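You operate a simulated robot arm through the tools that you are given. There is no shell and no other tool.

You are at the controls of a simulated robot arm. One attempt, no reset.

JOB
Set the angle gauge to about 45, bend the pipe in the bender to match, lay it on the gauge.
Fine: red clamp on before pulling; lever back, clamp off before lifting; straight part along the fence, bend at the pin. Where these are worked on the way, their far stop is far enough and under half their travel is too little: red clamp.
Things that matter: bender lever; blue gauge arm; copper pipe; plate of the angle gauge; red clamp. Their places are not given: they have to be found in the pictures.

It is judged by the outcome, as a careful person would: the job done as asked, and still so three seconds after it is handed in. It fails if anything else is knocked over, pushed out of place, dropped, spilled or broken.

ROBOT AND FRAMES
A 6-joint arm with a two-finger gripper, fixed in place. Base frame: the origin is at the foot of the arm, x ahead of it, y to its left, z up. Units: m, degrees, N and s.
Its first joint turns from -166.0 to 166.0 degrees. Payload 3.43 kg.
The TCP is the grasp point between the finger pads, 0.02 m short of the fingertips. In the tool frame z runs along the fingers and y along their closing line. Largest opening 0.19 m; the body of the gripper starts 0.248 m behind the TCP.
Orientation is told as [roll, pitch, yaw] about the base's x, y, z axes, in that order, counted from this pose: with the fingers straight down and closing along the base's y, the tool's x points along the base's -x, its y along +y and its z along -z.

CONTROLS
- The arm moves only by the tool servo_tool. Its argument "commands" is text: rows parted by semicolons, each of 7 numbers parted by spaces: the shift along the base's x, y, z in units of 200 mm (1.0 is 200 mm), then the turn, a rotation vector about the base's x, y, z in units of 60 degrees (1.0 is 60 degrees), then the gripper command, from -1 (shut) to 1 (fully open), values between in proportion. In form: x y z rx ry rz gripper; .... A call has 1 to 20 rows; each row is the pose to reach, as a shift and turn from the pose commanded when the call began. A call with a number of a shift or a turn outside -1 to 1 is refused whole. Each row takes 0.2 s and may step no farther than 0.05 m and 8.6 degrees from the row before; otherwise, or with a gripper value out of range, the whole call is refused. Where a pose cannot be reached the arm comes as near as it can. A force on the tool above 90 N (or 10 N above the force at the start of the call, whichever is more), or a blocked arm, ends the call early, and 0.2 s more pass. The fingers move at their own pace (about 0.045 m/s each) and stop on an object; they squeeze with about 35 N. The grip force told is the motor's: it shows also when the fingers shut on nothing. Time passes only in rows, and 0.2 s behind the last, so rows that repeat a pose let the fingers close. It gives the time, the measured TCP pose, the force on the tool (base axes), the opening and the grip force at its end, in the units of the frame above (readings bear some noise), with the torque about the TCP (base axes, N m) and any sound that the robot's microphone picked up.
- Cameras (640 x 400 px; columns grow to the right, rows downward): "scene" is fixed at [0.2136, 0.4859, 1.6016]; the picture's right is [-0.49, -0.87, 0.00], its down [-0.65, 0.37, -0.67] and it looks along [0.58, -0.33, -0.75] (base axes); focal length 330 px, centre (320, 200). "wrist" rides on the gripper at [0.07, -0.008, -0.288] in the tool frame; the picture's right is [0.12, 0.99, 0.00], its down [-0.96, 0.12, -0.25] and it looks along [-0.25, 0.03, 0.97] (tool axes); focal length 261 px, centre (320, 200).
- snapshot(camera): a new picture of that camera. It takes no simulated time.
- slide_trunk(by): slides the trunk up (or, below 0, down) by that many m; the arm rides with it, the base frame stays. It gives what a move gives, with no picture.
- locate(camera, pixels): there is no depth. For up to 12 entries [column, row, z] of the newest picture of that camera ("zoom" is the newest enlarged one), the place [x, y] in the base frame at which the ray of that pixel passes the height z, good to about 0.003 m, but the place of the scene camera against the robot may be out by one fixed shift of up to 0.025 m in any direction. It takes no simulated time.
- zoom(camera, box): a new picture of the part [left, top, right, bottom] of that camera's present view, enlarged. It takes no simulated time.
- finish_job(): hands the job in; it is judged then, once.

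Leave the gripper open and the arm clear of the work at the hand-in unless told otherwise.

The tools are called after "Request:" as name(argument=value, ...) on one line, values as JSON. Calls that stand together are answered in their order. servo_tool: Moves the arm, as the interface text tells. Its arguments: {"type":"object","properties":{"commands":{"type":"string"}},"required":["commands"]} The other tools are called the same way: slide_trunk (by) slides the trunk up or down; snapshot (camera) takes a picture; locate (camera, pixels) gives the place at which the rays of pixels pass given heights; zoom (camera, box) takes an enlarged picture of a part of a camera's view; finish_job () hands the job in.

At the start:

```text
time: 0.0
position: [0.6655, 0.1126, 1.1934]
tcp_rot: [0.0, 0.0, 0.0]
wrist_force: [-0.8, 0.8, 0.1]
wrist_torque: [-0.01, -0.02, -0.01]
finger_gap: 0.1901
grasp_force: 0.0
trunk travel left (down, up): [-0.175, 0.065]
```

scene: 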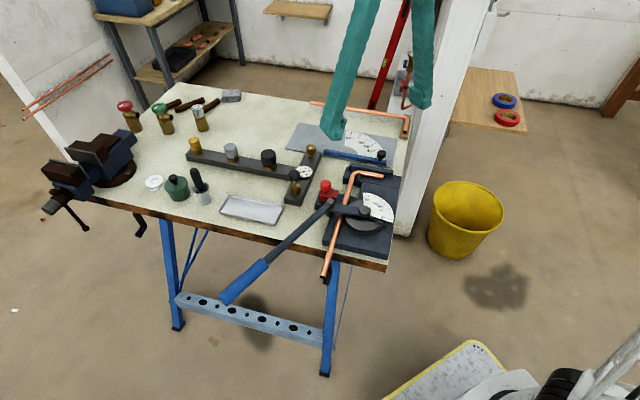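
wrist: 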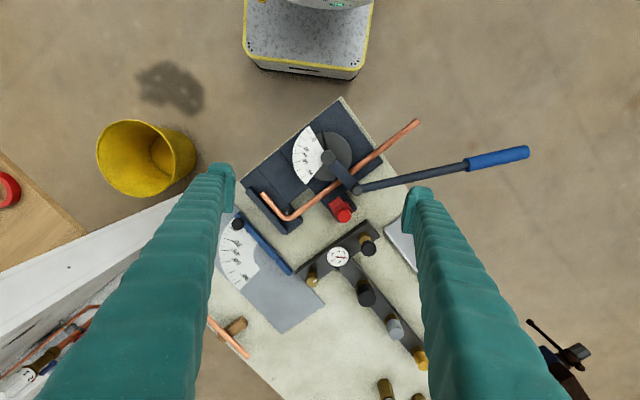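

I see a bench with the bender (dial, lever with blue handle, red clamp, copper pipe) and the angle gauge plate with a blue arm. I will zoom in on both first.

Request:
zoom(camera="scene", box=[200, 130, 420, 310])

Request:
zoom(camera="wrist", box=[190, 80, 430, 230])

Request:
zoom(camera="wrist", box=[190, 190, 350, 350])

Request:
zoom(camera="scene", box=[270, 90, 420, 190])

```text
2.22 times, centred on (310, 220) of scene
```

zoom: 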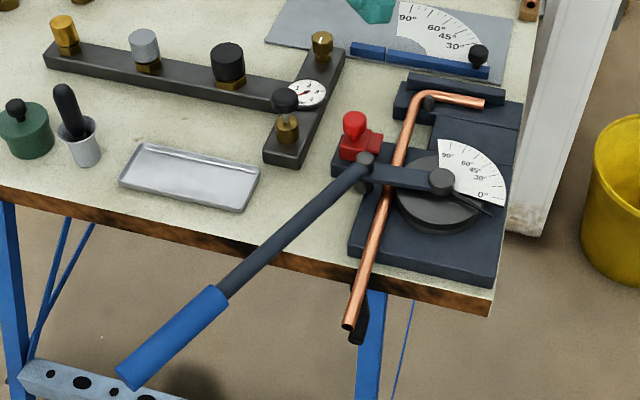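

```text
2.67 times, centred on (310, 155) of wrist
```

zoom: 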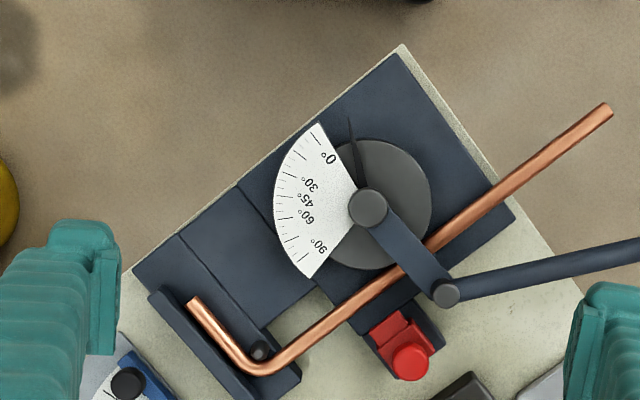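

```text
2.50 times, centred on (270, 270) of wrist
```

zoom: 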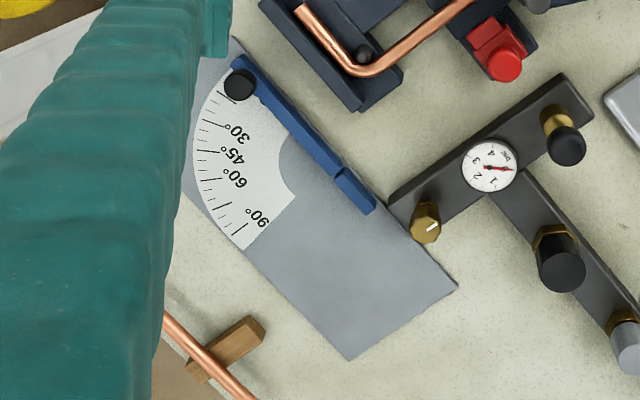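

```text
4.00 times, centred on (345, 140) of scene
```

zoom: 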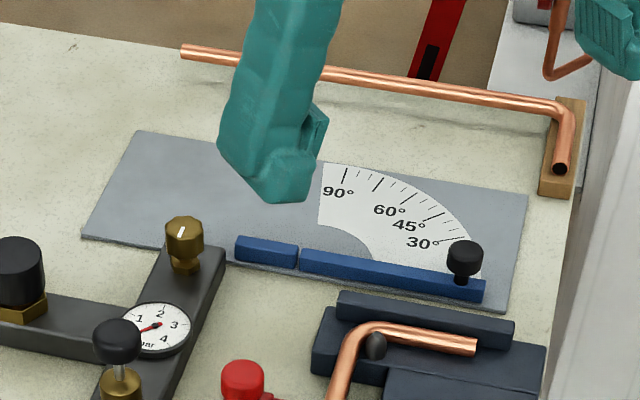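

The gauge has a short blue fence, a blue arm with a black knob, and a 0–90° scale. The bender has a dial and pointer, a lever link over the pipe, and a red clamp by the pipe. I need heights, so I'll locate matching points in both cameras at two trial heights.

Request:
locate(camera="wrist", pixels=[[340, 97, 0.8], [340, 97, 0.9], [251, 170, 0.8], [290, 273, 0.8], [325, 304, 0.8], [279, 334, 0.8], [237, 223, 0.8], [328, 158, 0.8], [357, 189, 0.8], [418, 122, 0.8], [525, 153, 0.8], [343, 215, 0.8]])

Request:
locate(camera="scene", pixels=[[386, 270, 0.8], [386, 270, 0.9], [286, 150, 0.8], [296, 123, 0.8], [397, 138, 0.8], [391, 167, 0.8], [381, 155, 0.8], [362, 211, 0.8], [336, 203, 0.8], [324, 276, 0.8], [325, 185, 0.8], [226, 300, 0.8]])

```text
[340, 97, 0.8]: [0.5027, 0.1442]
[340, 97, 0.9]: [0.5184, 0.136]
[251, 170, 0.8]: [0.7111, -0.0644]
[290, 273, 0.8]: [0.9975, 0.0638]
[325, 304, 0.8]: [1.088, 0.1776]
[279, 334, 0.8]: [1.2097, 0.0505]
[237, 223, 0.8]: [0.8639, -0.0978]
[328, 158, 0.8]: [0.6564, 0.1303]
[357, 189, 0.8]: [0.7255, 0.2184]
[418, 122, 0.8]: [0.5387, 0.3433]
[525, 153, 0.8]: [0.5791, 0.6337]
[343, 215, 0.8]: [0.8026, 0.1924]
```

```text
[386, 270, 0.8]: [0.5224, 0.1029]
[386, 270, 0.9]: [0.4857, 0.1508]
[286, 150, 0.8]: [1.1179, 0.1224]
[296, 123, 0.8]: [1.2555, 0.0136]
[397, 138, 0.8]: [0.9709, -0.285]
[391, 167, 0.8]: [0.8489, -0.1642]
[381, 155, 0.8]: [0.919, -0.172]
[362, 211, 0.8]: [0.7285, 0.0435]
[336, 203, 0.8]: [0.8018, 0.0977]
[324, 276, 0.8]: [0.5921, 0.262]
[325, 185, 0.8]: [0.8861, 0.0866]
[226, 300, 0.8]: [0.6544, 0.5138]
```

Corner matches suggest the bench is near z≈0.86. I'll move the arm toward the gauge (+0.08 x, −0.1 y) at the same height and close the fingers partly so they block less of the view.

Request:
servo_tool(commands="0.13 -0.17 0 0 0 0 -0.5; 0.26 -0.34 0 0 0 0 -0.5; 0.4 -0.5 0 0 0 0 -0.5; 0.4 -0.5 0 0 0 0 -0.5; 0.4 -0.5 0 0 0 0 -0.5")

Request:
snapshot(camera="wrist")

Request:
snapshot(camera="scene")

```text
time: 1.2
position: [0.7464, 0.0127, 1.1935]
tcp_rot: [0.0, 0.1, 0.0]
wrist_force: [-0.6, 0.5, 0.2]
wrist_torque: [0.04, 0.05, 0.02]
finger_gap: 0.0831
grasp_force: 0.1
trunk travel left (down, up): [-0.175, 0.065]
```

```text
taken
```

wrist: 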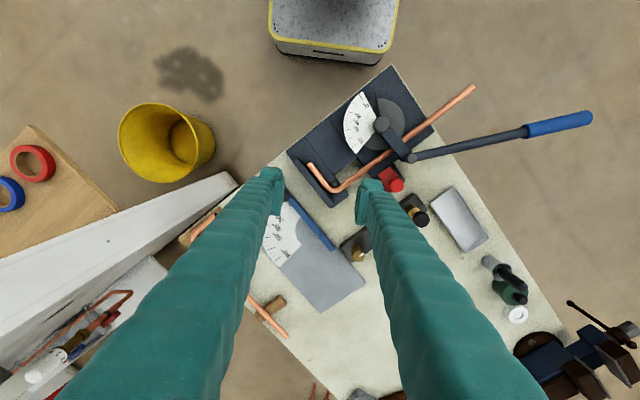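

```text
taken
```

scene: 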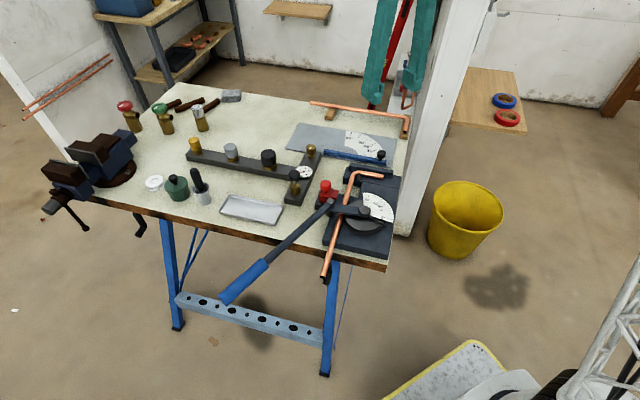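

The fingers no longer cover the gauge in the scene view. I'll zoom on the gauge, the clamp area and the bender.

Request:
zoom(camera="scene", box=[280, 95, 420, 182])

Request:
zoom(camera="scene", box=[310, 160, 406, 220])

Request:
zoom(camera="wrist", box=[280, 60, 480, 200])

Request:
zoom(camera="wrist", box=[235, 170, 395, 320])

```text
4.57 times, centred on (350, 138) of scene
```

zoom: 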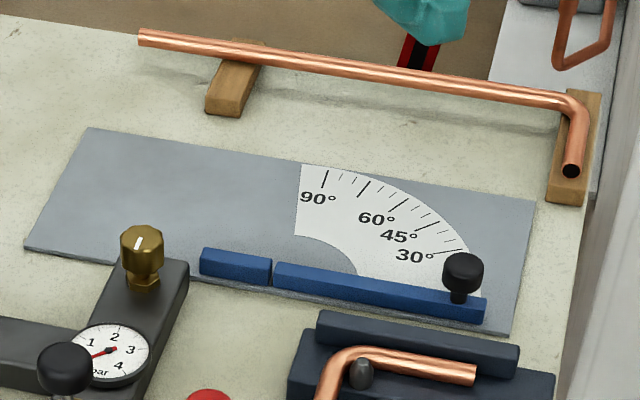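

```text
6.67 times, centred on (358, 190) of scene
```

zoom: 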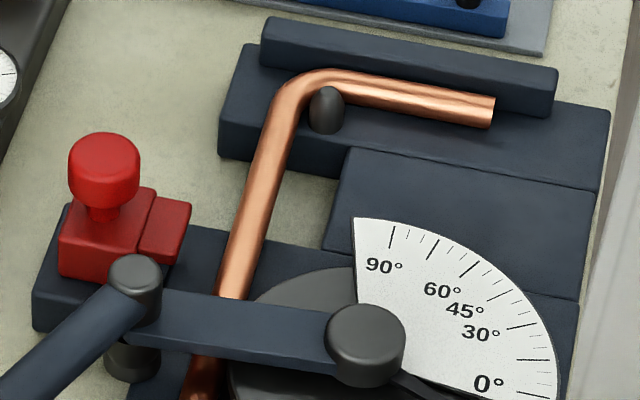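

```text
2.86 times, centred on (380, 130) of wrist
```

zoom: 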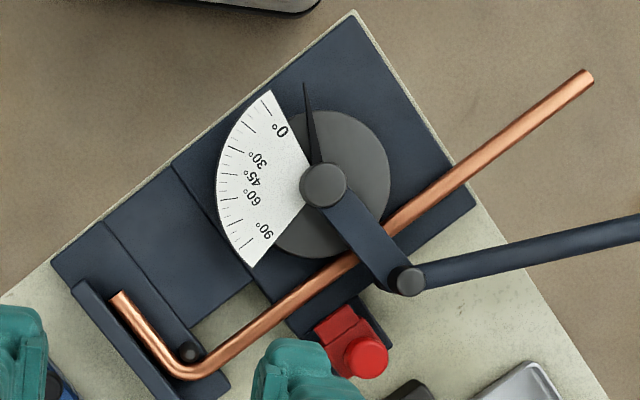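

```text
2.67 times, centred on (315, 245) of wrist
```

zoom: 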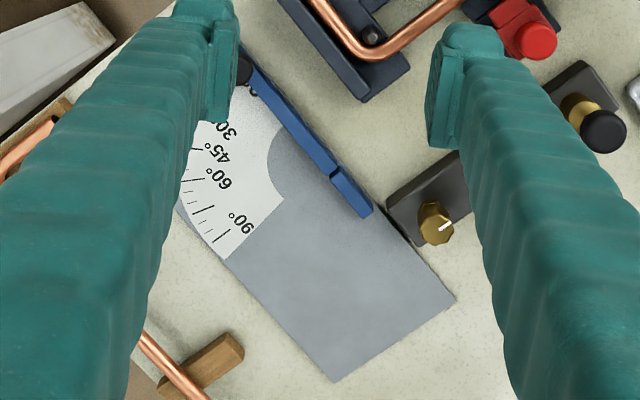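

The clamp is a red slider with a knob on a dark base next to the pipe; the gauge has a fence and an arm on a pivot. I'll triangulate heights using points in the new wrist picture (bench corner near (392,63), the pointer hub, the knobs, the plate corners).

Request:
locate(camera="wrist", pixels=[[392.2, 63.5, 0.8], [392.2, 63.5, 0.9], [320, 312, 0.8], [320, 312, 0.9], [366, 281, 0.8], [366, 281, 0.9], [381, 125, 0.9], [395, 185, 0.9], [411, 158, 0.9], [335, 182, 0.9], [334, 184, 0.9], [590, 117, 0.9]])

Request:
zoom(camera="wrist", box=[360, 50, 420, 90])

```text
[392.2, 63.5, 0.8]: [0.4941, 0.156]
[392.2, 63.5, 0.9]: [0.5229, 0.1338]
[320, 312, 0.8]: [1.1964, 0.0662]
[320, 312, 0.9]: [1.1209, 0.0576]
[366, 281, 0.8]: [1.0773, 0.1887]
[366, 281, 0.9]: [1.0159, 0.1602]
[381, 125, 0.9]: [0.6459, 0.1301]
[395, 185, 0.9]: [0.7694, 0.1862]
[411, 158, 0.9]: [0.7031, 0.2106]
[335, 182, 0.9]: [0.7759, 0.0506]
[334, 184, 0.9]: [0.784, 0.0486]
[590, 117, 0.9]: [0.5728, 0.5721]
```

```text
10.00 times, centred on (390, 70) of wrist
```

zoom: 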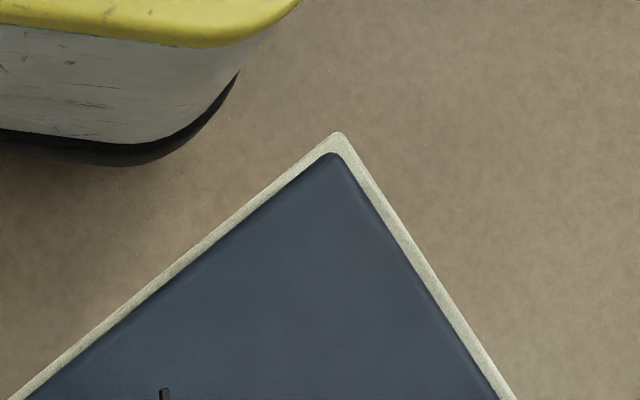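

Triangulation puts the bench top at z≈0.875. I'll go over to the bender at lower height with the fingers open, to see the clamp and pipe better.

Request:
servo_tool(commands="0.05 0.15 -0.15 0 0 0 1; 0.1 0.3 -0.3 0 0 0 1; 0.12 0.45 -0.45 0 0 0 1; 0.12 0.5 -0.6 0 0 0 1; 0.12 0.5 -0.6 0 0 0 1")

Request:
snapshot(camera="wrist")

```text
time: 2.4
position: [0.7683, 0.114, 1.0741]
tcp_rot: [0.0, -0.1, 0.0]
wrist_force: [0.5, 0.4, -0.1]
wrist_torque: [0.0, 0.03, -0.01]
finger_gap: 0.1896
grasp_force: 0.3
trunk travel left (down, up): [-0.175, 0.065]
```

```text
taken
```

wrist: 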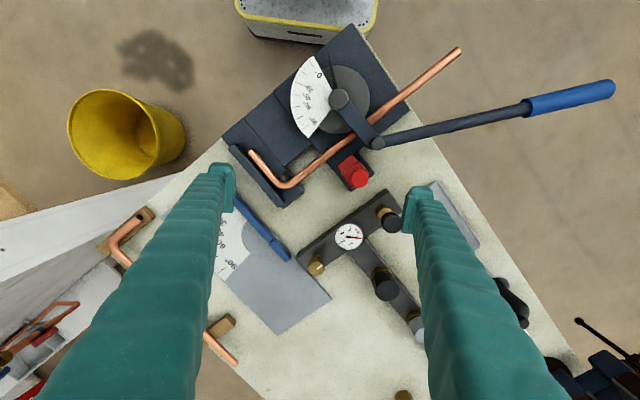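

Now a clearer view of the bender and clamp. I'll zoom on both.

Request:
zoom(camera="wrist", box=[310, 110, 410, 200])

Request:
zoom(camera="wrist", box=[220, 20, 470, 210])

Request:
zoom(camera="wrist", box=[200, 180, 340, 340])

```text
4.44 times, centred on (360, 155) of wrist
```

zoom: 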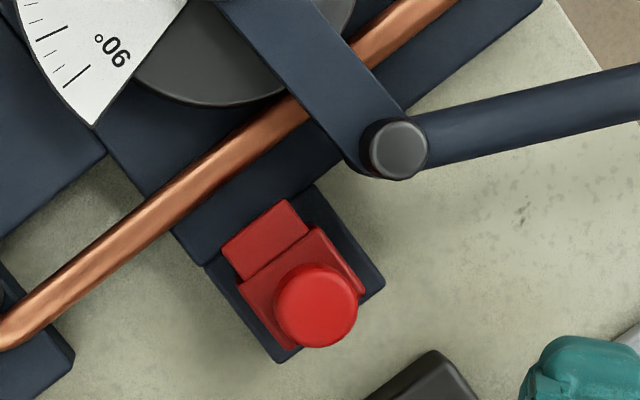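

```text
2.11 times, centred on (345, 115) of wrist
```

zoom: 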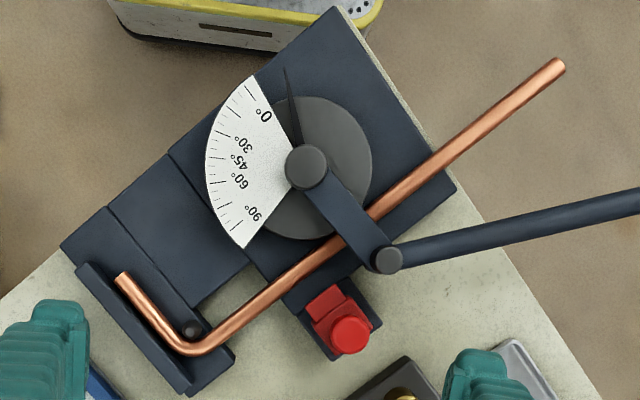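

```text
2.50 times, centred on (270, 260) of wrist
```

zoom: 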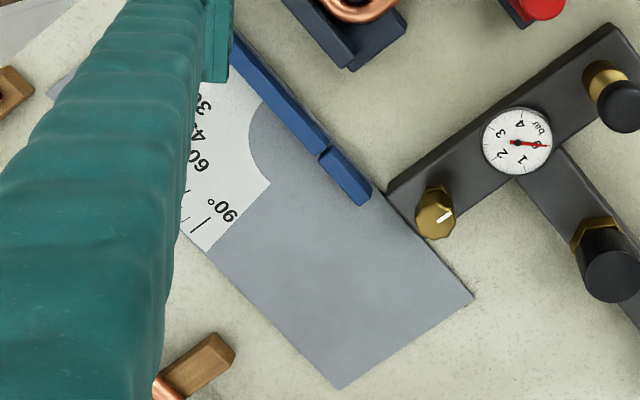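

From the two wrist views I triangulate:
- Hub: about (0.645, 0.128, z 0.931).
- Lever boss: (0.704, 0.198).
- Clamp knob top: (0.765, 0.178, z 0.938).
- Pipe: from its L-corner at (0.80, 0.05) to its free end at (0.548, 0.308), z≈0.90.
- Gauge pivot: about (0.92, 0.037).

Next I'll yaw the wrist by +90° near the gauge to see it unobstructed.

Request:
servo_tool(commands="0.07 0.02 0 0 0 0.125 1; 0.14 0.05 0 0 0 0.25 1; 0.21 0.08 0 0 0 0.375 1; 0.28 0.11 0 0 0 0.5 1; 0.35 0.14 0 0 0 0.625 1; 0.42 0.17 0 0 0 0.75 1; 0.5 0.2 0 0 0 0.875 1; 0.55 0.22 0 0 0 1 1")

Request:
servo_tool(commands="0 0 0 0 0 0.125 1; 0 0 0 0 0 0.25 1; 0 0 0 0 0 0.375 1; 0 0 0 0 0 0.5 1; 0 0 0 0 0 0.5 1")

Request:
snapshot(camera="wrist")

```text
time: 4.2
position: [0.8803, 0.157, 1.073]
tcp_rot: [0.0, 0.0, 60.2]
wrist_force: [-0.6, 0.1, 0.6]
wrist_torque: [0.01, -0.07, 0.0]
finger_gap: 0.1898
grasp_force: 0.1
trunk travel left (down, up): [-0.175, 0.065]
```

```text
time: 5.4
position: [0.8806, 0.1566, 1.0749]
tcp_rot: [0.0, 0.0, 90.1]
wrist_force: [1.0, -0.2, 0.7]
wrist_torque: [0.0, -0.01, -0.01]
finger_gap: 0.1901
grasp_force: 0.0
trunk travel left (down, up): [-0.175, 0.065]
```

```text
taken
```

wrist: 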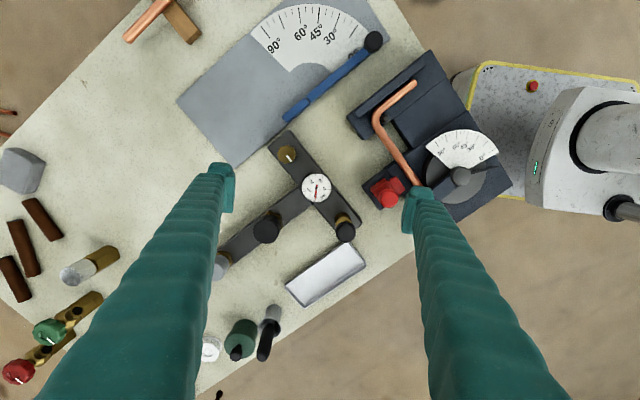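

The gauge is clear now, at the top centre of the picture. I'll zoom on it, and on the clamp.

Request:
zoom(camera="wrist", box=[240, 0, 400, 130])

Request:
zoom(camera="wrist", box=[270, 60, 370, 140])

Request:
zoom(camera="wrist", box=[340, 40, 520, 220])

```text
3.08 times, centred on (320, 65) of wrist
```

zoom: 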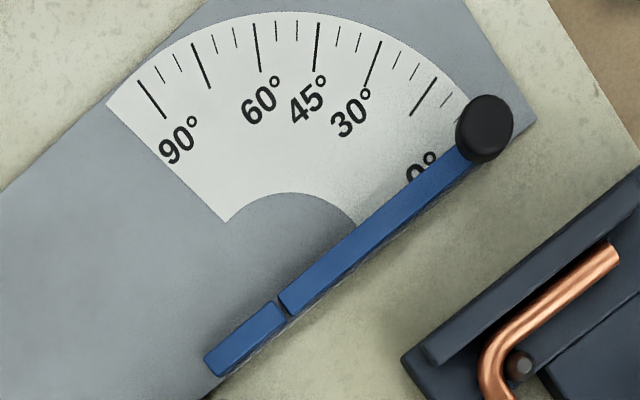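

```text
5.00 times, centred on (320, 100) of wrist
```

zoom: 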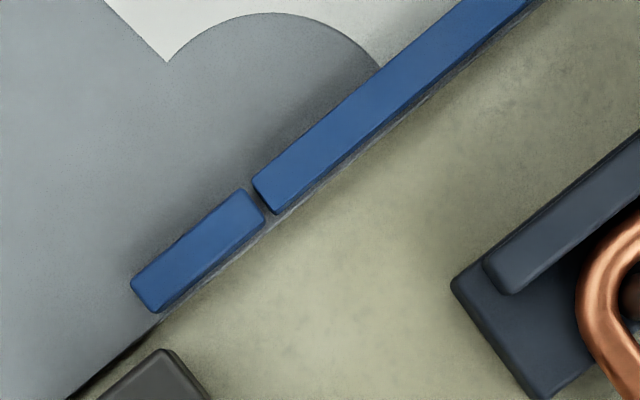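

```text
2.22 times, centred on (430, 130) of wrist
```

zoom: 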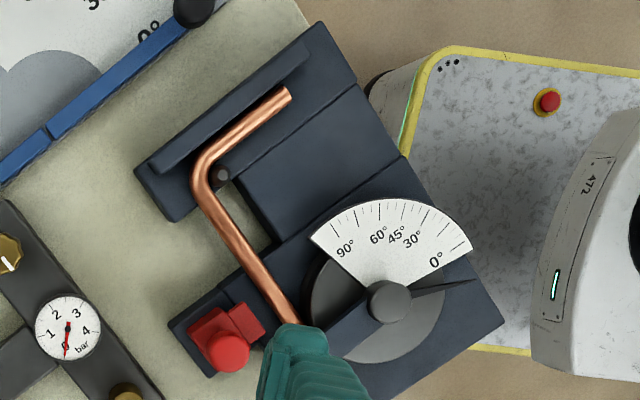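

The gauge pivot is near (0.916, 0.034), and the arm points at 225° with the knob at about (0.8225, −0.061, top z≈0.907). The scale rises clockwise around the far side, with 45° at direction ≈270°. I'll move above the knob, yaw to +45° and narrow the fingers.

Request:
servo_tool(commands="-0.04 -0.12 -0.03 0 0 -0.1 -0.3; -0.08 -0.24 -0.06 0 0 -0.2 -0.3; -0.12 -0.36 -0.1 0 0 -0.3 -0.3; -0.16 -0.48 -0.14 0 0 -0.4 -0.3; -0.2 -0.6 -0.18 0 0 -0.5 -0.3; -0.24 -0.72 -0.22 0 0 -0.6 -0.3; -0.27 -0.84 -0.26 0 0 -0.7 -0.3; -0.29 -0.98 -0.3 0 0 -0.75 -0.3; -0.29 -0.98 -0.3 0 0 -0.75 -0.3")

Request:
snapshot(camera="wrist")

Request:
zoom(camera="scene", box=[280, 95, 420, 182])

```text
time: 7.4
position: [0.8228, -0.0397, 1.0139]
tcp_rot: [0.0, 0.0, 45.1]
wrist_force: [-0.5, 1.0, 0.1]
wrist_torque: [0.0, 0.0, -0.02]
finger_gap: 0.0666
grasp_force: 0.0
trunk travel left (down, up): [-0.175, 0.065]
```

```text
taken
```

wrist: 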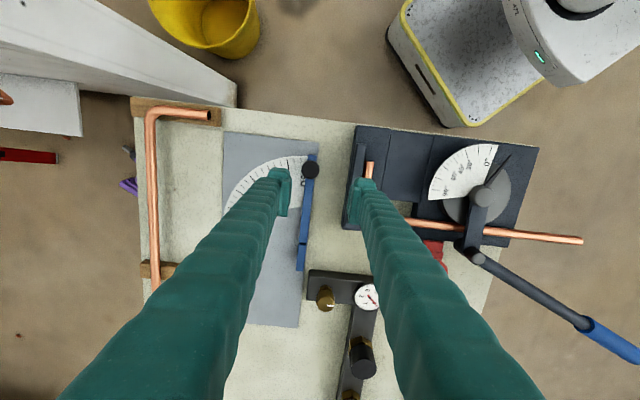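

```text
4.57 times, centred on (350, 138) of scene
```

zoom: 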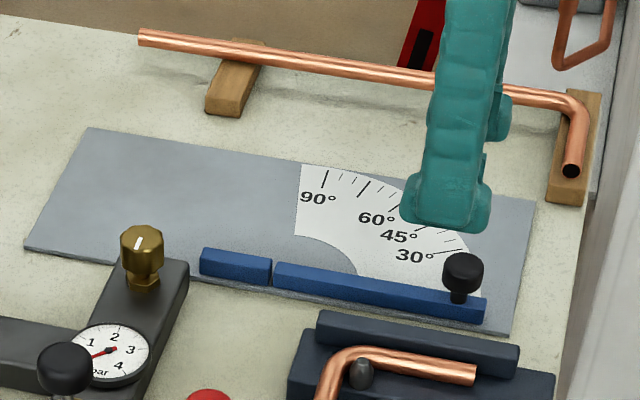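

The arm is aligned with the bench and the knob sits at pixel (311,169), which gives (0.823, −0.061). The bender block is about 0.054 m to one side, so I'll narrow the fingers to 0.05 m, move over the knob and come down to z≈0.907.

Request:
servo_tool(commands="0 -0.1 0 0 0 0 -0.47; 0 -0.107 -0.1 0 0 0 -0.47; 0 -0.107 -0.2 0 0 0 -0.47; 0 -0.107 -0.3 0 0 0 -0.47; 0 -0.107 -0.3 0 0 0 -0.47")

Request:
snapshot(camera="wrist")

Request:
zoom(camera="scene", box=[280, 95, 420, 182])

```text
time: 8.6
position: [0.8219, -0.0606, 0.9545]
tcp_rot: [0.0, 0.0, 45.1]
wrist_force: [-0.6, -0.1, -0.1]
wrist_torque: [-0.01, -0.02, 0.0]
finger_gap: 0.0504
grasp_force: 0.0
trunk travel left (down, up): [-0.175, 0.065]
```

```text
taken
```

wrist: 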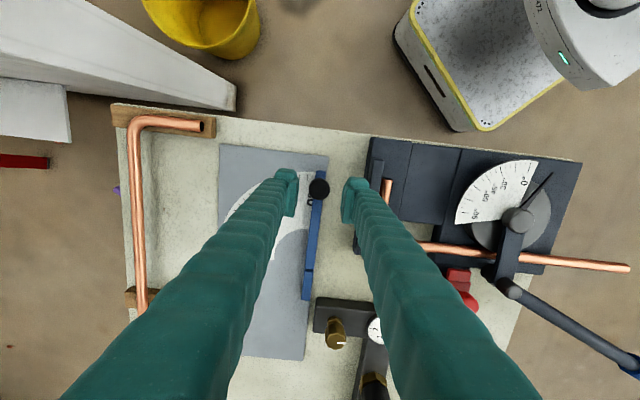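

```text
4.57 times, centred on (350, 138) of scene
```

zoom: 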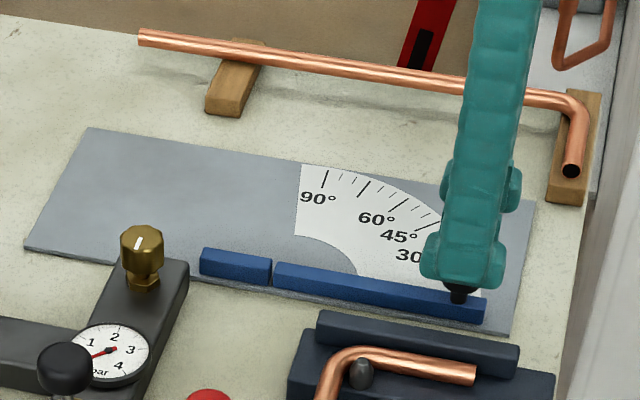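

Fingers straddle the knob. Next: down to z≈0.907, slowly.

Request:
servo_tool(commands="0.005 0 -0.08 0 0 0 -0.47; 0.005 0 -0.16 0 0 0 -0.47; 0.005 0 -0.2 0 0 0 -0.47; 0.005 0 -0.235 0 0 0 -0.47; 0.005 0 -0.235 0 0 0 -0.47")

Request:
zoom(camera="scene", box=[340, 120, 420, 180])

```text
time: 9.8
position: [0.8225, -0.0617, 0.9074]
tcp_rot: [0.0, 0.0, 45.0]
wrist_force: [0.1, 0.6, 0.6]
wrist_torque: [0.01, -0.02, 0.03]
finger_gap: 0.0502
grasp_force: 0.0
trunk travel left (down, up): [-0.175, 0.065]
```

```text
6.67 times, centred on (380, 150) of scene
```

zoom: 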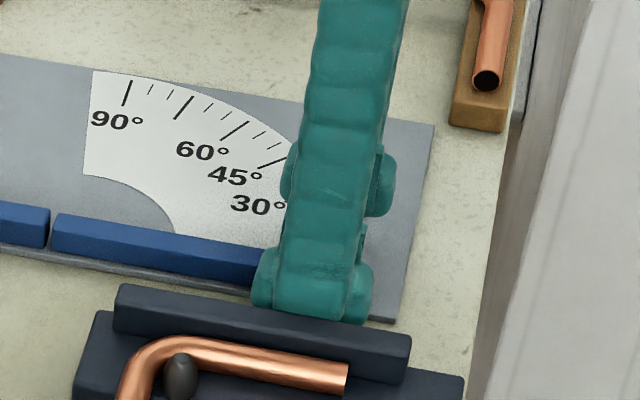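

Force is nil and the fingers straddle the knob. I'll close on it.

Request:
servo_tool(commands="0 0 0 0 0 0 -1; 0 0 0 0 0 0 -1; 0 0 0 0 0 0 -1")

```text
time: 10.6
position: [0.822, -0.062, 0.9072]
tcp_rot: [0.1, 0.1, 45.0]
wrist_force: [-0.3, -0.6, -0.5]
wrist_torque: [0.02, 0.01, 0.0]
finger_gap: 0.0265
grasp_force: 41.7
trunk travel left (down, up): [-0.175, 0.065]
```

The knob is gripped (gap 0.0265). I'll swing the arm along a 45° arc about (0.9165, 0.0325).

Request:
servo_tool(commands="0.032 -0.03 0 0 0 0.0625 -1; 0.0648 -0.0572 0 0 0 0.125 -1; 0.1 -0.082 0 0 0 0.1875 -1; 0.1364 -0.1054 0 0 0 0.25 -1; 0.1745 -0.126 0 0 0 0.3125 -1; 0.2136 -0.1438 0 0 0 0.375 -1; 0.254 -0.159 0 0 0 0.4375 -1; 0.2953 -0.1719 0 0 0 0.5 -1; 0.337 -0.182 0 0 0 0.5625 -1; 0.3799 -0.189 0 0 0 0.625 -1; 0.423 -0.193 0 0 0 0.6875 -1; 0.466 -0.195 0 0 0 0.75 -1; 0.466 -0.195 0 0 0 0.75 -1")

Request:
zoom(camera="scene", box=[280, 95, 420, 182])

Request:
snapshot(camera="wrist")

```text
time: 12.6
position: [0.8863, -0.0974, 0.9005]
tcp_rot: [0.7, 0.2, 78.3]
wrist_force: [1.5, -8.3, -39.1]
wrist_torque: [-0.2, 0.07, -0.36]
finger_gap: 0.0241
grasp_force: 44.7
trunk travel left (down, up): [-0.175, 0.065]
stopped in row 10: the force on the tool passed its limit at 91 N (the readings are from after the stop); the commanded pose is now the measured one
```

```text
4.57 times, centred on (350, 138) of scene
```

zoom: 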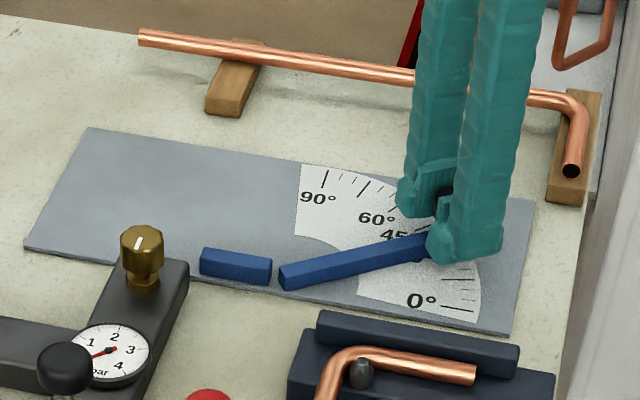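

```text
taken
```

wrist: 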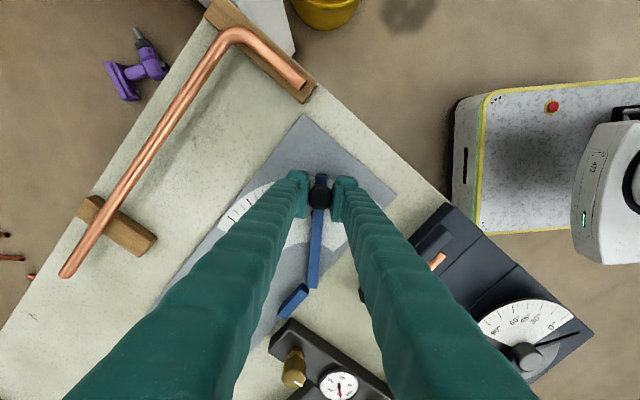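

The swing stopped on force at about 33°, with the plate still in place. I'll open the fingers slightly to release the strain and then look at the reading.

Request:
servo_tool(commands="0 0 0.01 0 0 0 -0.55; 0 0 0.02 0 0 0 -0.55; 0 0 0.03 0 0 0 -0.55")

Request:
zoom(camera="wrist", box=[240, 110, 400, 330])

Request:
zoom(camera="scene", box=[340, 120, 420, 180])

```text
time: 13.4
position: [0.8868, -0.0966, 0.91]
tcp_rot: [0.4, 0.1, 78.3]
wrist_force: [-0.2, 0.5, 0.1]
wrist_torque: [0.0, 0.01, 0.01]
finger_gap: 0.0427
grasp_force: 0.0
trunk travel left (down, up): [-0.175, 0.065]
```

```text
1.82 times, centred on (320, 220) of wrist
```

zoom: 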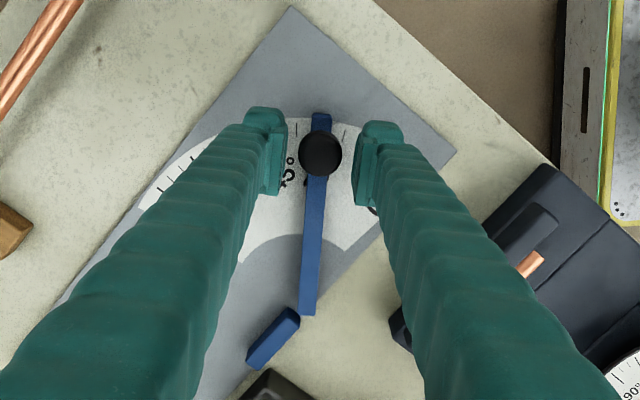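

```text
6.67 times, centred on (380, 150) of scene
```

zoom: 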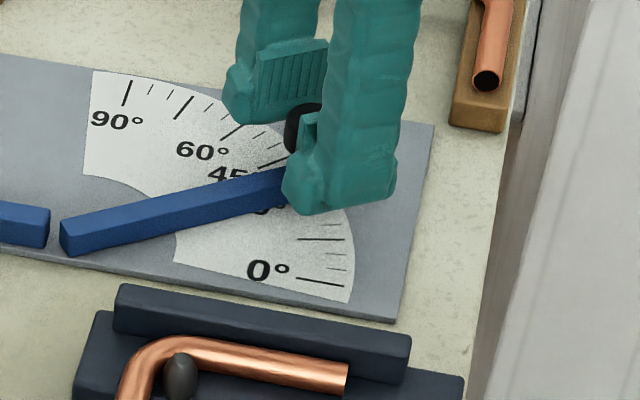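

The strain is gone. The arm is near 32°, with the knob loosely between the fingers. I'll push it on without gripping so nothing wedges, with the finger going to about 47° (slack ≈3.5°).

Request:
servo_tool(commands="0.0225 -0.0045 0 0 0 0.033 -0.55; 0.045 -0.009 0 0 0 0.0667 -0.55; 0.0675 -0.012 0 0 0 0.1 -0.55; 0.09 -0.0145 0 0 0 0.133 -0.55; 0.1135 -0.016 0 0 0 0.1667 -0.55; 0.137 -0.017 0 0 0 0.2 -0.55; 0.155 -0.017 0 0 0 0.225 -0.55; 0.1715 -0.0165 0 0 0 0.25 -0.55; 0.1715 -0.0165 0 0 0 0.25 -0.55")

Request:
zoom(camera="wrist", box=[240, 110, 400, 330])

Request:
zoom(camera="scene", box=[280, 95, 420, 182])

```text
time: 15.4
position: [0.9216, -0.1002, 0.91]
tcp_rot: [0.3, 0.1, 93.4]
wrist_force: [-0.2, 0.5, -0.6]
wrist_torque: [-0.04, 0.05, -0.01]
finger_gap: 0.0427
grasp_force: 0.0
trunk travel left (down, up): [-0.175, 0.065]
```

```text
1.82 times, centred on (320, 220) of wrist
```

zoom: 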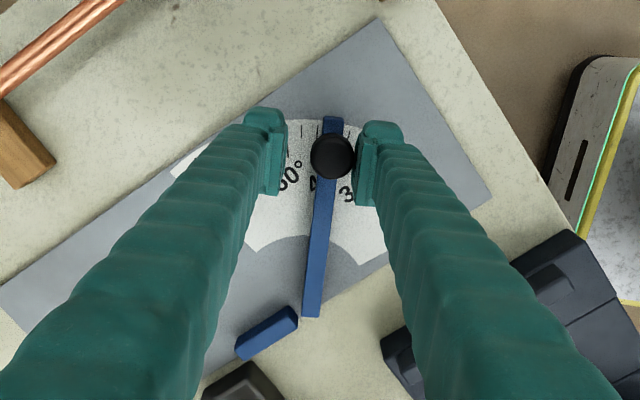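

```text
4.57 times, centred on (350, 138) of scene
```

zoom: 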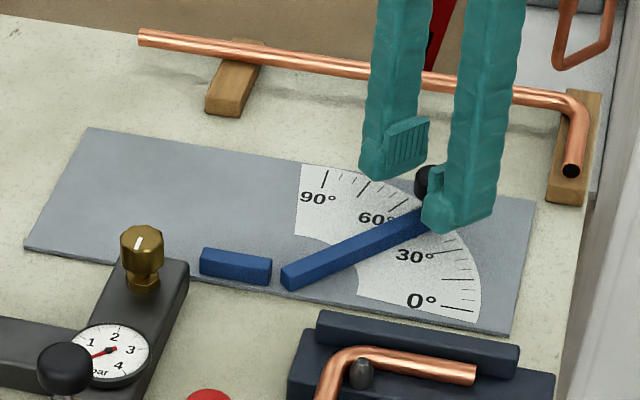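

The arm looks close to 43–45°. I'll lift straight up and read it without the fingers in the way.

Request:
servo_tool(commands="0 0 0.15 0 0 0 -0.5; 0 0 0.35 0 0 0 -0.3; 0 0.1 0.5 0 0 0 -0.1; 0 0.25 0.65 0 0 0 0.2; 0 0.4 0.8 0 0 0 0.6; 0 0.55 0.8 0 0 0 1; 0 0.7 0.8 0 0 0 1; 0 0.7 0.8 0 0 0 1")

Request:
zoom(camera="wrist", box=[240, 20, 400, 160])

Request:
snapshot(camera="wrist")

Request:
zoom(camera="scene", box=[280, 95, 420, 182])

```text
time: 17.2
position: [0.9182, 0.0393, 1.0699]
tcp_rot: [0.2, 0.1, 93.3]
wrist_force: [0.1, 0.0, -0.4]
wrist_torque: [0.0, -0.01, 0.01]
finger_gap: 0.1851
grasp_force: 0.1
trunk travel left (down, up): [-0.175, 0.065]
```

```text
2.86 times, centred on (320, 90) of wrist
```

zoom: 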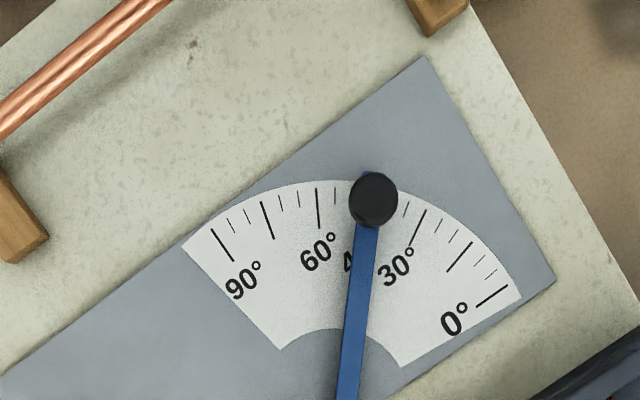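

```text
taken
```

wrist: 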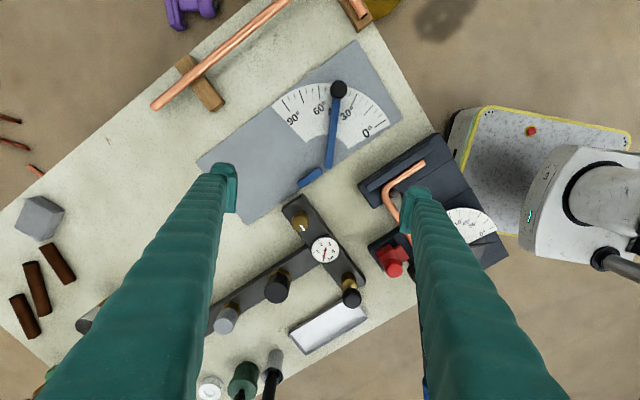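

```text
4.57 times, centred on (350, 138) of scene
```

zoom: 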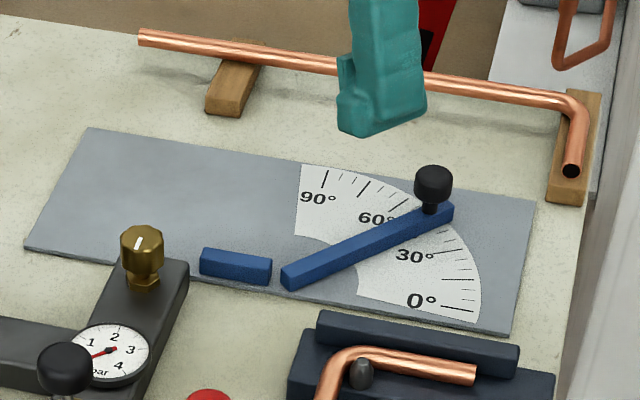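

The arm covers the tick between 30° and 60°. I'll zoom in harder to check the reading.

Request:
zoom(camera="wrist", box=[300, 70, 380, 120])

Request:
zoom(camera="wrist", box=[260, 70, 400, 200])

Request:
zoom(camera="scene", box=[335, 125, 399, 165])

```text
8.00 times, centred on (340, 95) of wrist
```

zoom: 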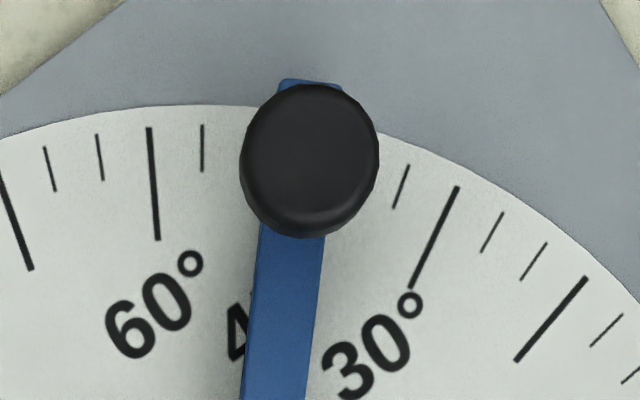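

```text
3.08 times, centred on (330, 135) of wrist
```

zoom: 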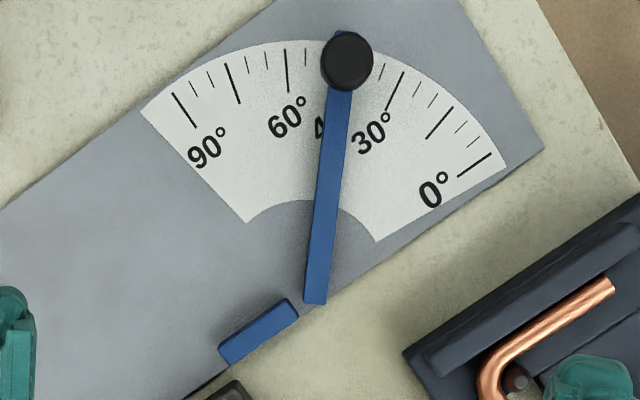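

```text
10.00 times, centred on (367, 145) of scene
```

zoom: 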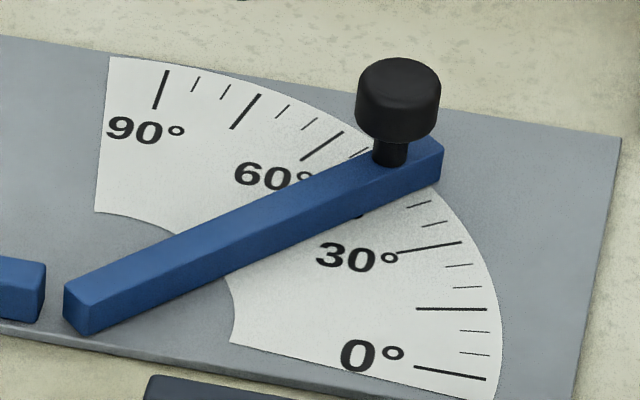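

The arm reads about 45° (its centreline lies midway between the 35° and 55° ticks). Next is the red clamp: I'll move above its knob at (0.765, 0.178) and yaw to −45°, so the fingers close along its slide direction.

Request:
servo_tool(commands="-0.1 0.09 0 0 0 -0.13 0.6; -0.2 0.18 0 0 0 -0.26 0.4; -0.3 0.27 0 0 0 -0.39 0.2; -0.4 0.36 0 0 0 -0.52 0; -0.5 0.45 0 0 0 -0.65 -0.1; -0.6 0.54 0 0 0 -0.78 -0.3; -0.7 0.63 0 0 0 -0.9 -0.3; -0.77 0.695 0 0 0 -1 -0.3")

Request:
servo_tool(commands="0 0 0 0 0 -0.13 -0.3; 0 0 0 0 0 -0.26 -0.3; 0 0 0 0 0 -0.39 -0.3; 0 0 0 0 0 -0.52 -0.3; 0 0 0 0 0 -0.65 -0.3; 0 0 0 0 0 -0.78 -0.3; 0 0 0 0 0 -0.9 -0.3; 0 0 0 0 0 -1 -0.3")

Request:
servo_tool(commands="0 0 -0.05 0 0 -0.13 -0.3; 0 0 -0.1 0 0 -0.26 -0.3; 0 0 -0.15 0 0 -0.305 -0.3; 0 0 -0.15 0 0 -0.305 -0.3")

Request:
snapshot(camera="wrist")

Request:
snapshot(camera="scene")

```text
time: 19.0
position: [0.7671, 0.1791, 1.0705]
tcp_rot: [0.2, 0.1, 33.1]
wrist_force: [-0.3, -0.4, -0.3]
wrist_torque: [0.05, 0.07, 0.03]
finger_gap: 0.0667
grasp_force: 0.0
trunk travel left (down, up): [-0.175, 0.065]
```

```text
time: 20.8
position: [0.7681, 0.1784, 1.0697]
tcp_rot: [0.3, 0.0, -26.9]
wrist_force: [-0.1, -0.4, -0.6]
wrist_torque: [-0.01, -0.01, 0.05]
finger_gap: 0.0666
grasp_force: 0.0
trunk travel left (down, up): [-0.175, 0.065]
```

```text
time: 21.8
position: [0.767, 0.1787, 1.0394]
tcp_rot: [0.3, 0.0, -45.1]
wrist_force: [0.1, 0.0, -0.3]
wrist_torque: [-0.01, 0.01, 0.0]
finger_gap: 0.0664
grasp_force: 0.1
trunk travel left (down, up): [-0.175, 0.065]
```

```text
taken
```

wrist: 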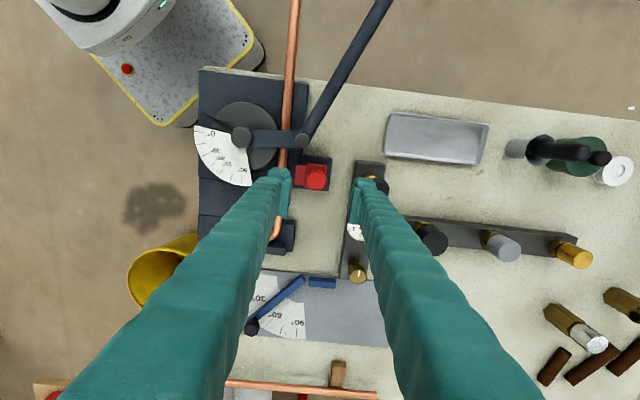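

```text
taken
```

scene: 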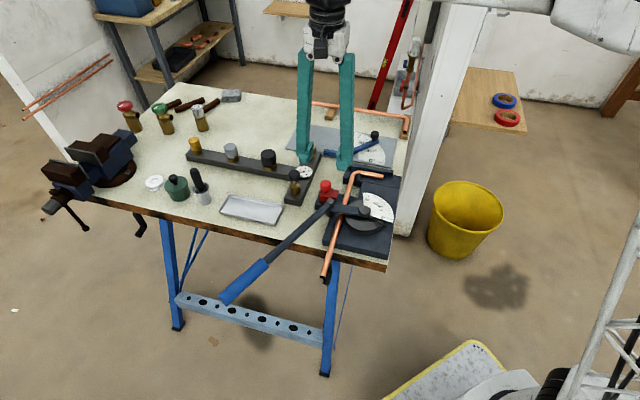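

The knob is at pixel (316,177), i.e. about (0.760, 0.177). I'll centre over it, narrow to 0.05 m and come down part of the way.

Request:
servo_tool(commands="-0.03 -0.006 0 0 0 0 -0.45; -0.03 -0.006 -0.1 0 0 0 -0.45; -0.03 -0.006 -0.2 0 0 0 -0.45; -0.03 -0.006 -0.3 0 0 0 -0.45; -0.03 -0.006 -0.35 0 0 0 -0.45; -0.03 -0.006 -0.35 0 0 0 -0.45")

Request:
snapshot(camera="wrist")

Request:
zoom(camera="scene", box=[290, 150, 386, 210])

Request:
zoom(camera="wrist", box=[270, 130, 370, 230])

```text
time: 23.2
position: [0.7611, 0.1761, 0.9701]
tcp_rot: [0.3, 0.1, -44.9]
wrist_force: [-0.5, 0.4, 0.2]
wrist_torque: [0.02, -0.04, 0.01]
finger_gap: 0.0523
grasp_force: 0.0
trunk travel left (down, up): [-0.175, 0.065]
```

```text
taken
```

wrist: 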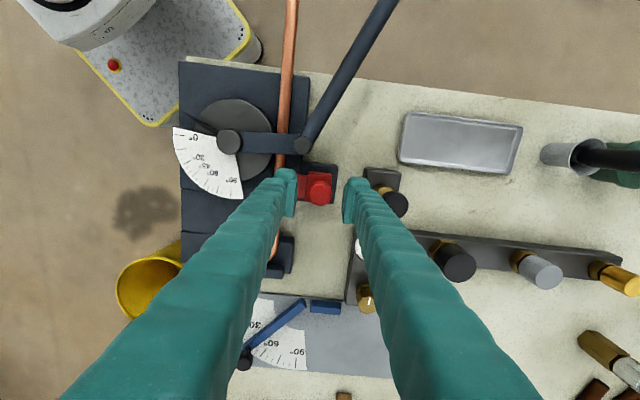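

```text
6.67 times, centred on (338, 180) of scene
```

zoom: 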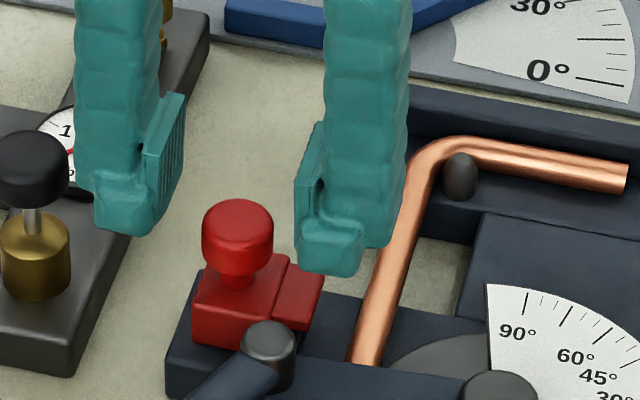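

```text
4.00 times, centred on (320, 180) of wrist
```

zoom: 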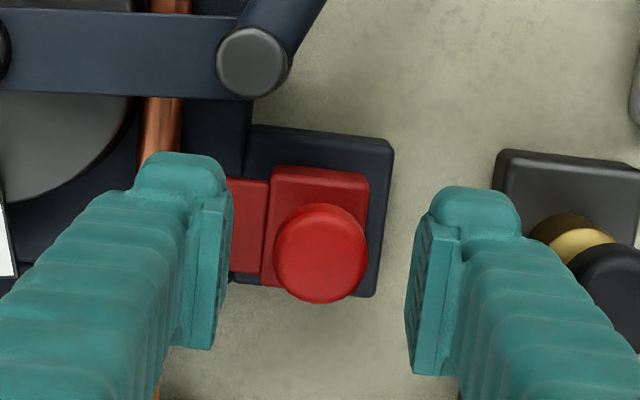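

The fingers are centred on the knob to within 3 mm. I'll come down to z≈0.935, just above the red body, and close.

Request:
servo_tool(commands="0.01 -0.005 -0.06 0 0 0 -0.45; 0.01 -0.005 -0.12 0 0 0 -0.45; 0.01 -0.005 -0.175 0 0 0 -0.45; 0.01 -0.005 -0.175 0 0 0 -1; 0.01 -0.005 -0.175 0 0 0 -1; 0.01 -0.005 -0.175 0 0 0 -1; 0.01 -0.005 -0.175 0 0 0 -1")

Request:
zoom(camera="scene", box=[290, 150, 386, 210])

Request:
zoom(camera="wrist", box=[270, 130, 370, 230])

```text
time: 24.8
position: [0.7624, 0.1767, 0.9351]
tcp_rot: [0.2, 0.2, -45.0]
wrist_force: [-5.3, -2.2, -6.3]
wrist_torque: [-0.01, 0.0, 0.0]
finger_gap: 0.0262
grasp_force: 45.6
trunk travel left (down, up): [-0.175, 0.065]
```

```text
6.67 times, centred on (338, 180) of scene
```

zoom: 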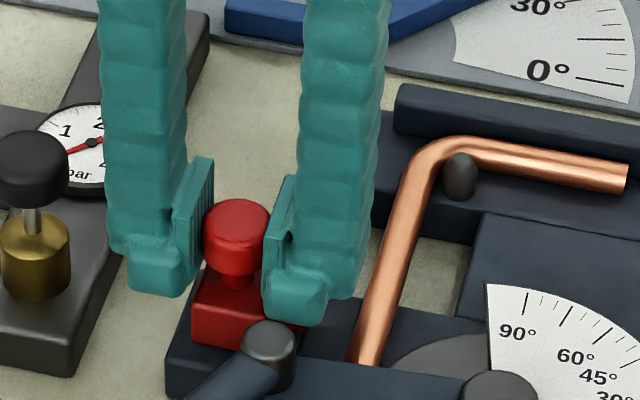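

```text
4.00 times, centred on (320, 180) of wrist
```

zoom: 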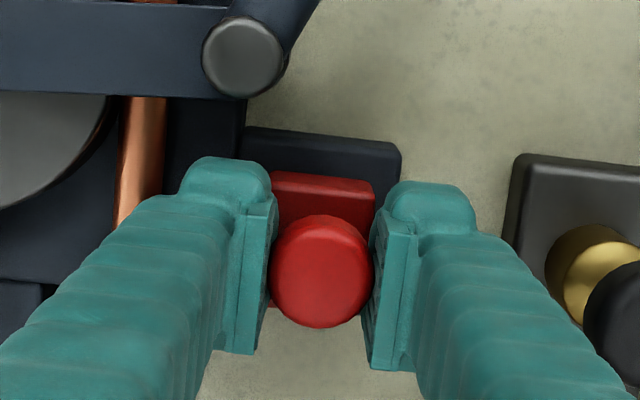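

The knob is gripped with low forces. I'll slide it toward the pipe along (−0.707, −0.707), 16 mm in small steps.

Request:
servo_tool(commands="-0.0141 -0.0141 0 0 0 0 -1; -0.0283 -0.0283 0 0 0 0 -1; -0.0424 -0.0424 0 0 0 0 -1; -0.0566 -0.0566 0 0 0 0 -1; -0.0566 -0.0566 0 0 0 0 -1")

Request:
zoom(camera="scene", box=[290, 150, 386, 210])

Request:
zoom(camera="wrist", box=[270, 130, 370, 230])

```text
time: 26.0
position: [0.7522, 0.1652, 0.9343]
tcp_rot: [0.3, 0.0, -45.1]
wrist_force: [2.1, 0.1, -12.4]
wrist_torque: [-0.2, -0.2, 0.0]
finger_gap: 0.026
grasp_force: 45.3
trunk travel left (down, up): [-0.175, 0.065]
```

```text
6.67 times, centred on (338, 180) of scene
```

zoom: 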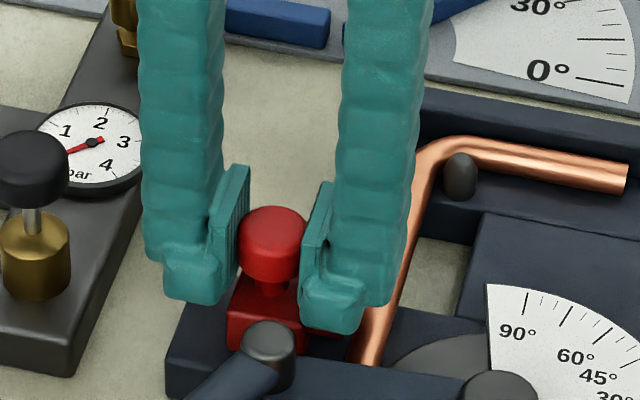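

```text
4.00 times, centred on (320, 180) of wrist
```

zoom: 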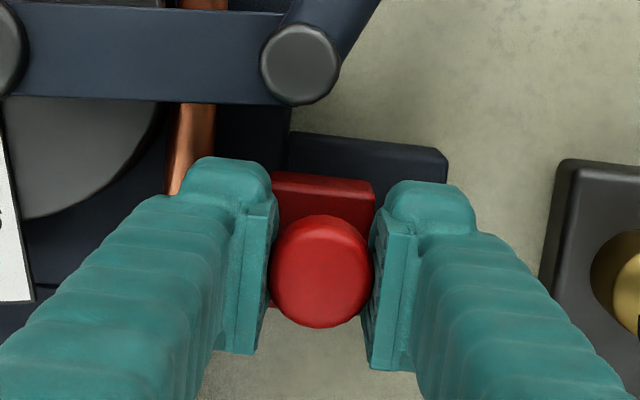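

It slides freely, 15 mm so far. I'll continue in 2 mm steps until it stops.

Request:
servo_tool(commands="-0.0071 -0.0071 0 0 0 0 -1; -0.0141 -0.0141 0 0 0 0 -1; -0.0212 -0.0212 0 0 0 0 -1; -0.0283 -0.0283 0 0 0 0 -1; -0.0283 -0.0283 0 0 0 0 -1")

Request:
zoom(camera="scene", box=[290, 150, 386, 210])

```text
time: 27.2
position: [0.7466, 0.1596, 0.9348]
tcp_rot: [0.4, 0.1, -45.2]
wrist_force: [3.2, -1.3, -14.1]
wrist_torque: [0.0, 0.0, -0.04]
finger_gap: 0.0263
grasp_force: 45.3
trunk travel left (down, up): [-0.175, 0.065]
```

```text
6.67 times, centred on (338, 180) of scene
```

zoom: 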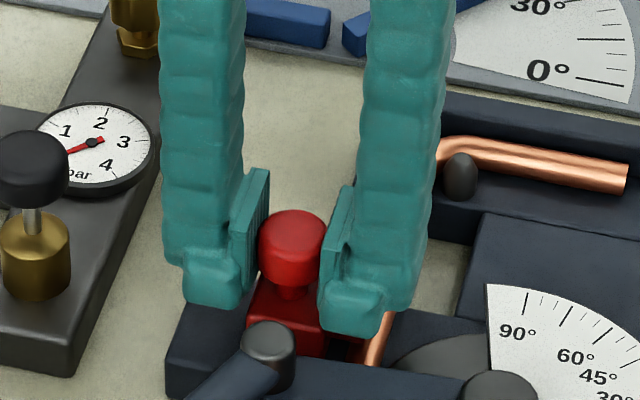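

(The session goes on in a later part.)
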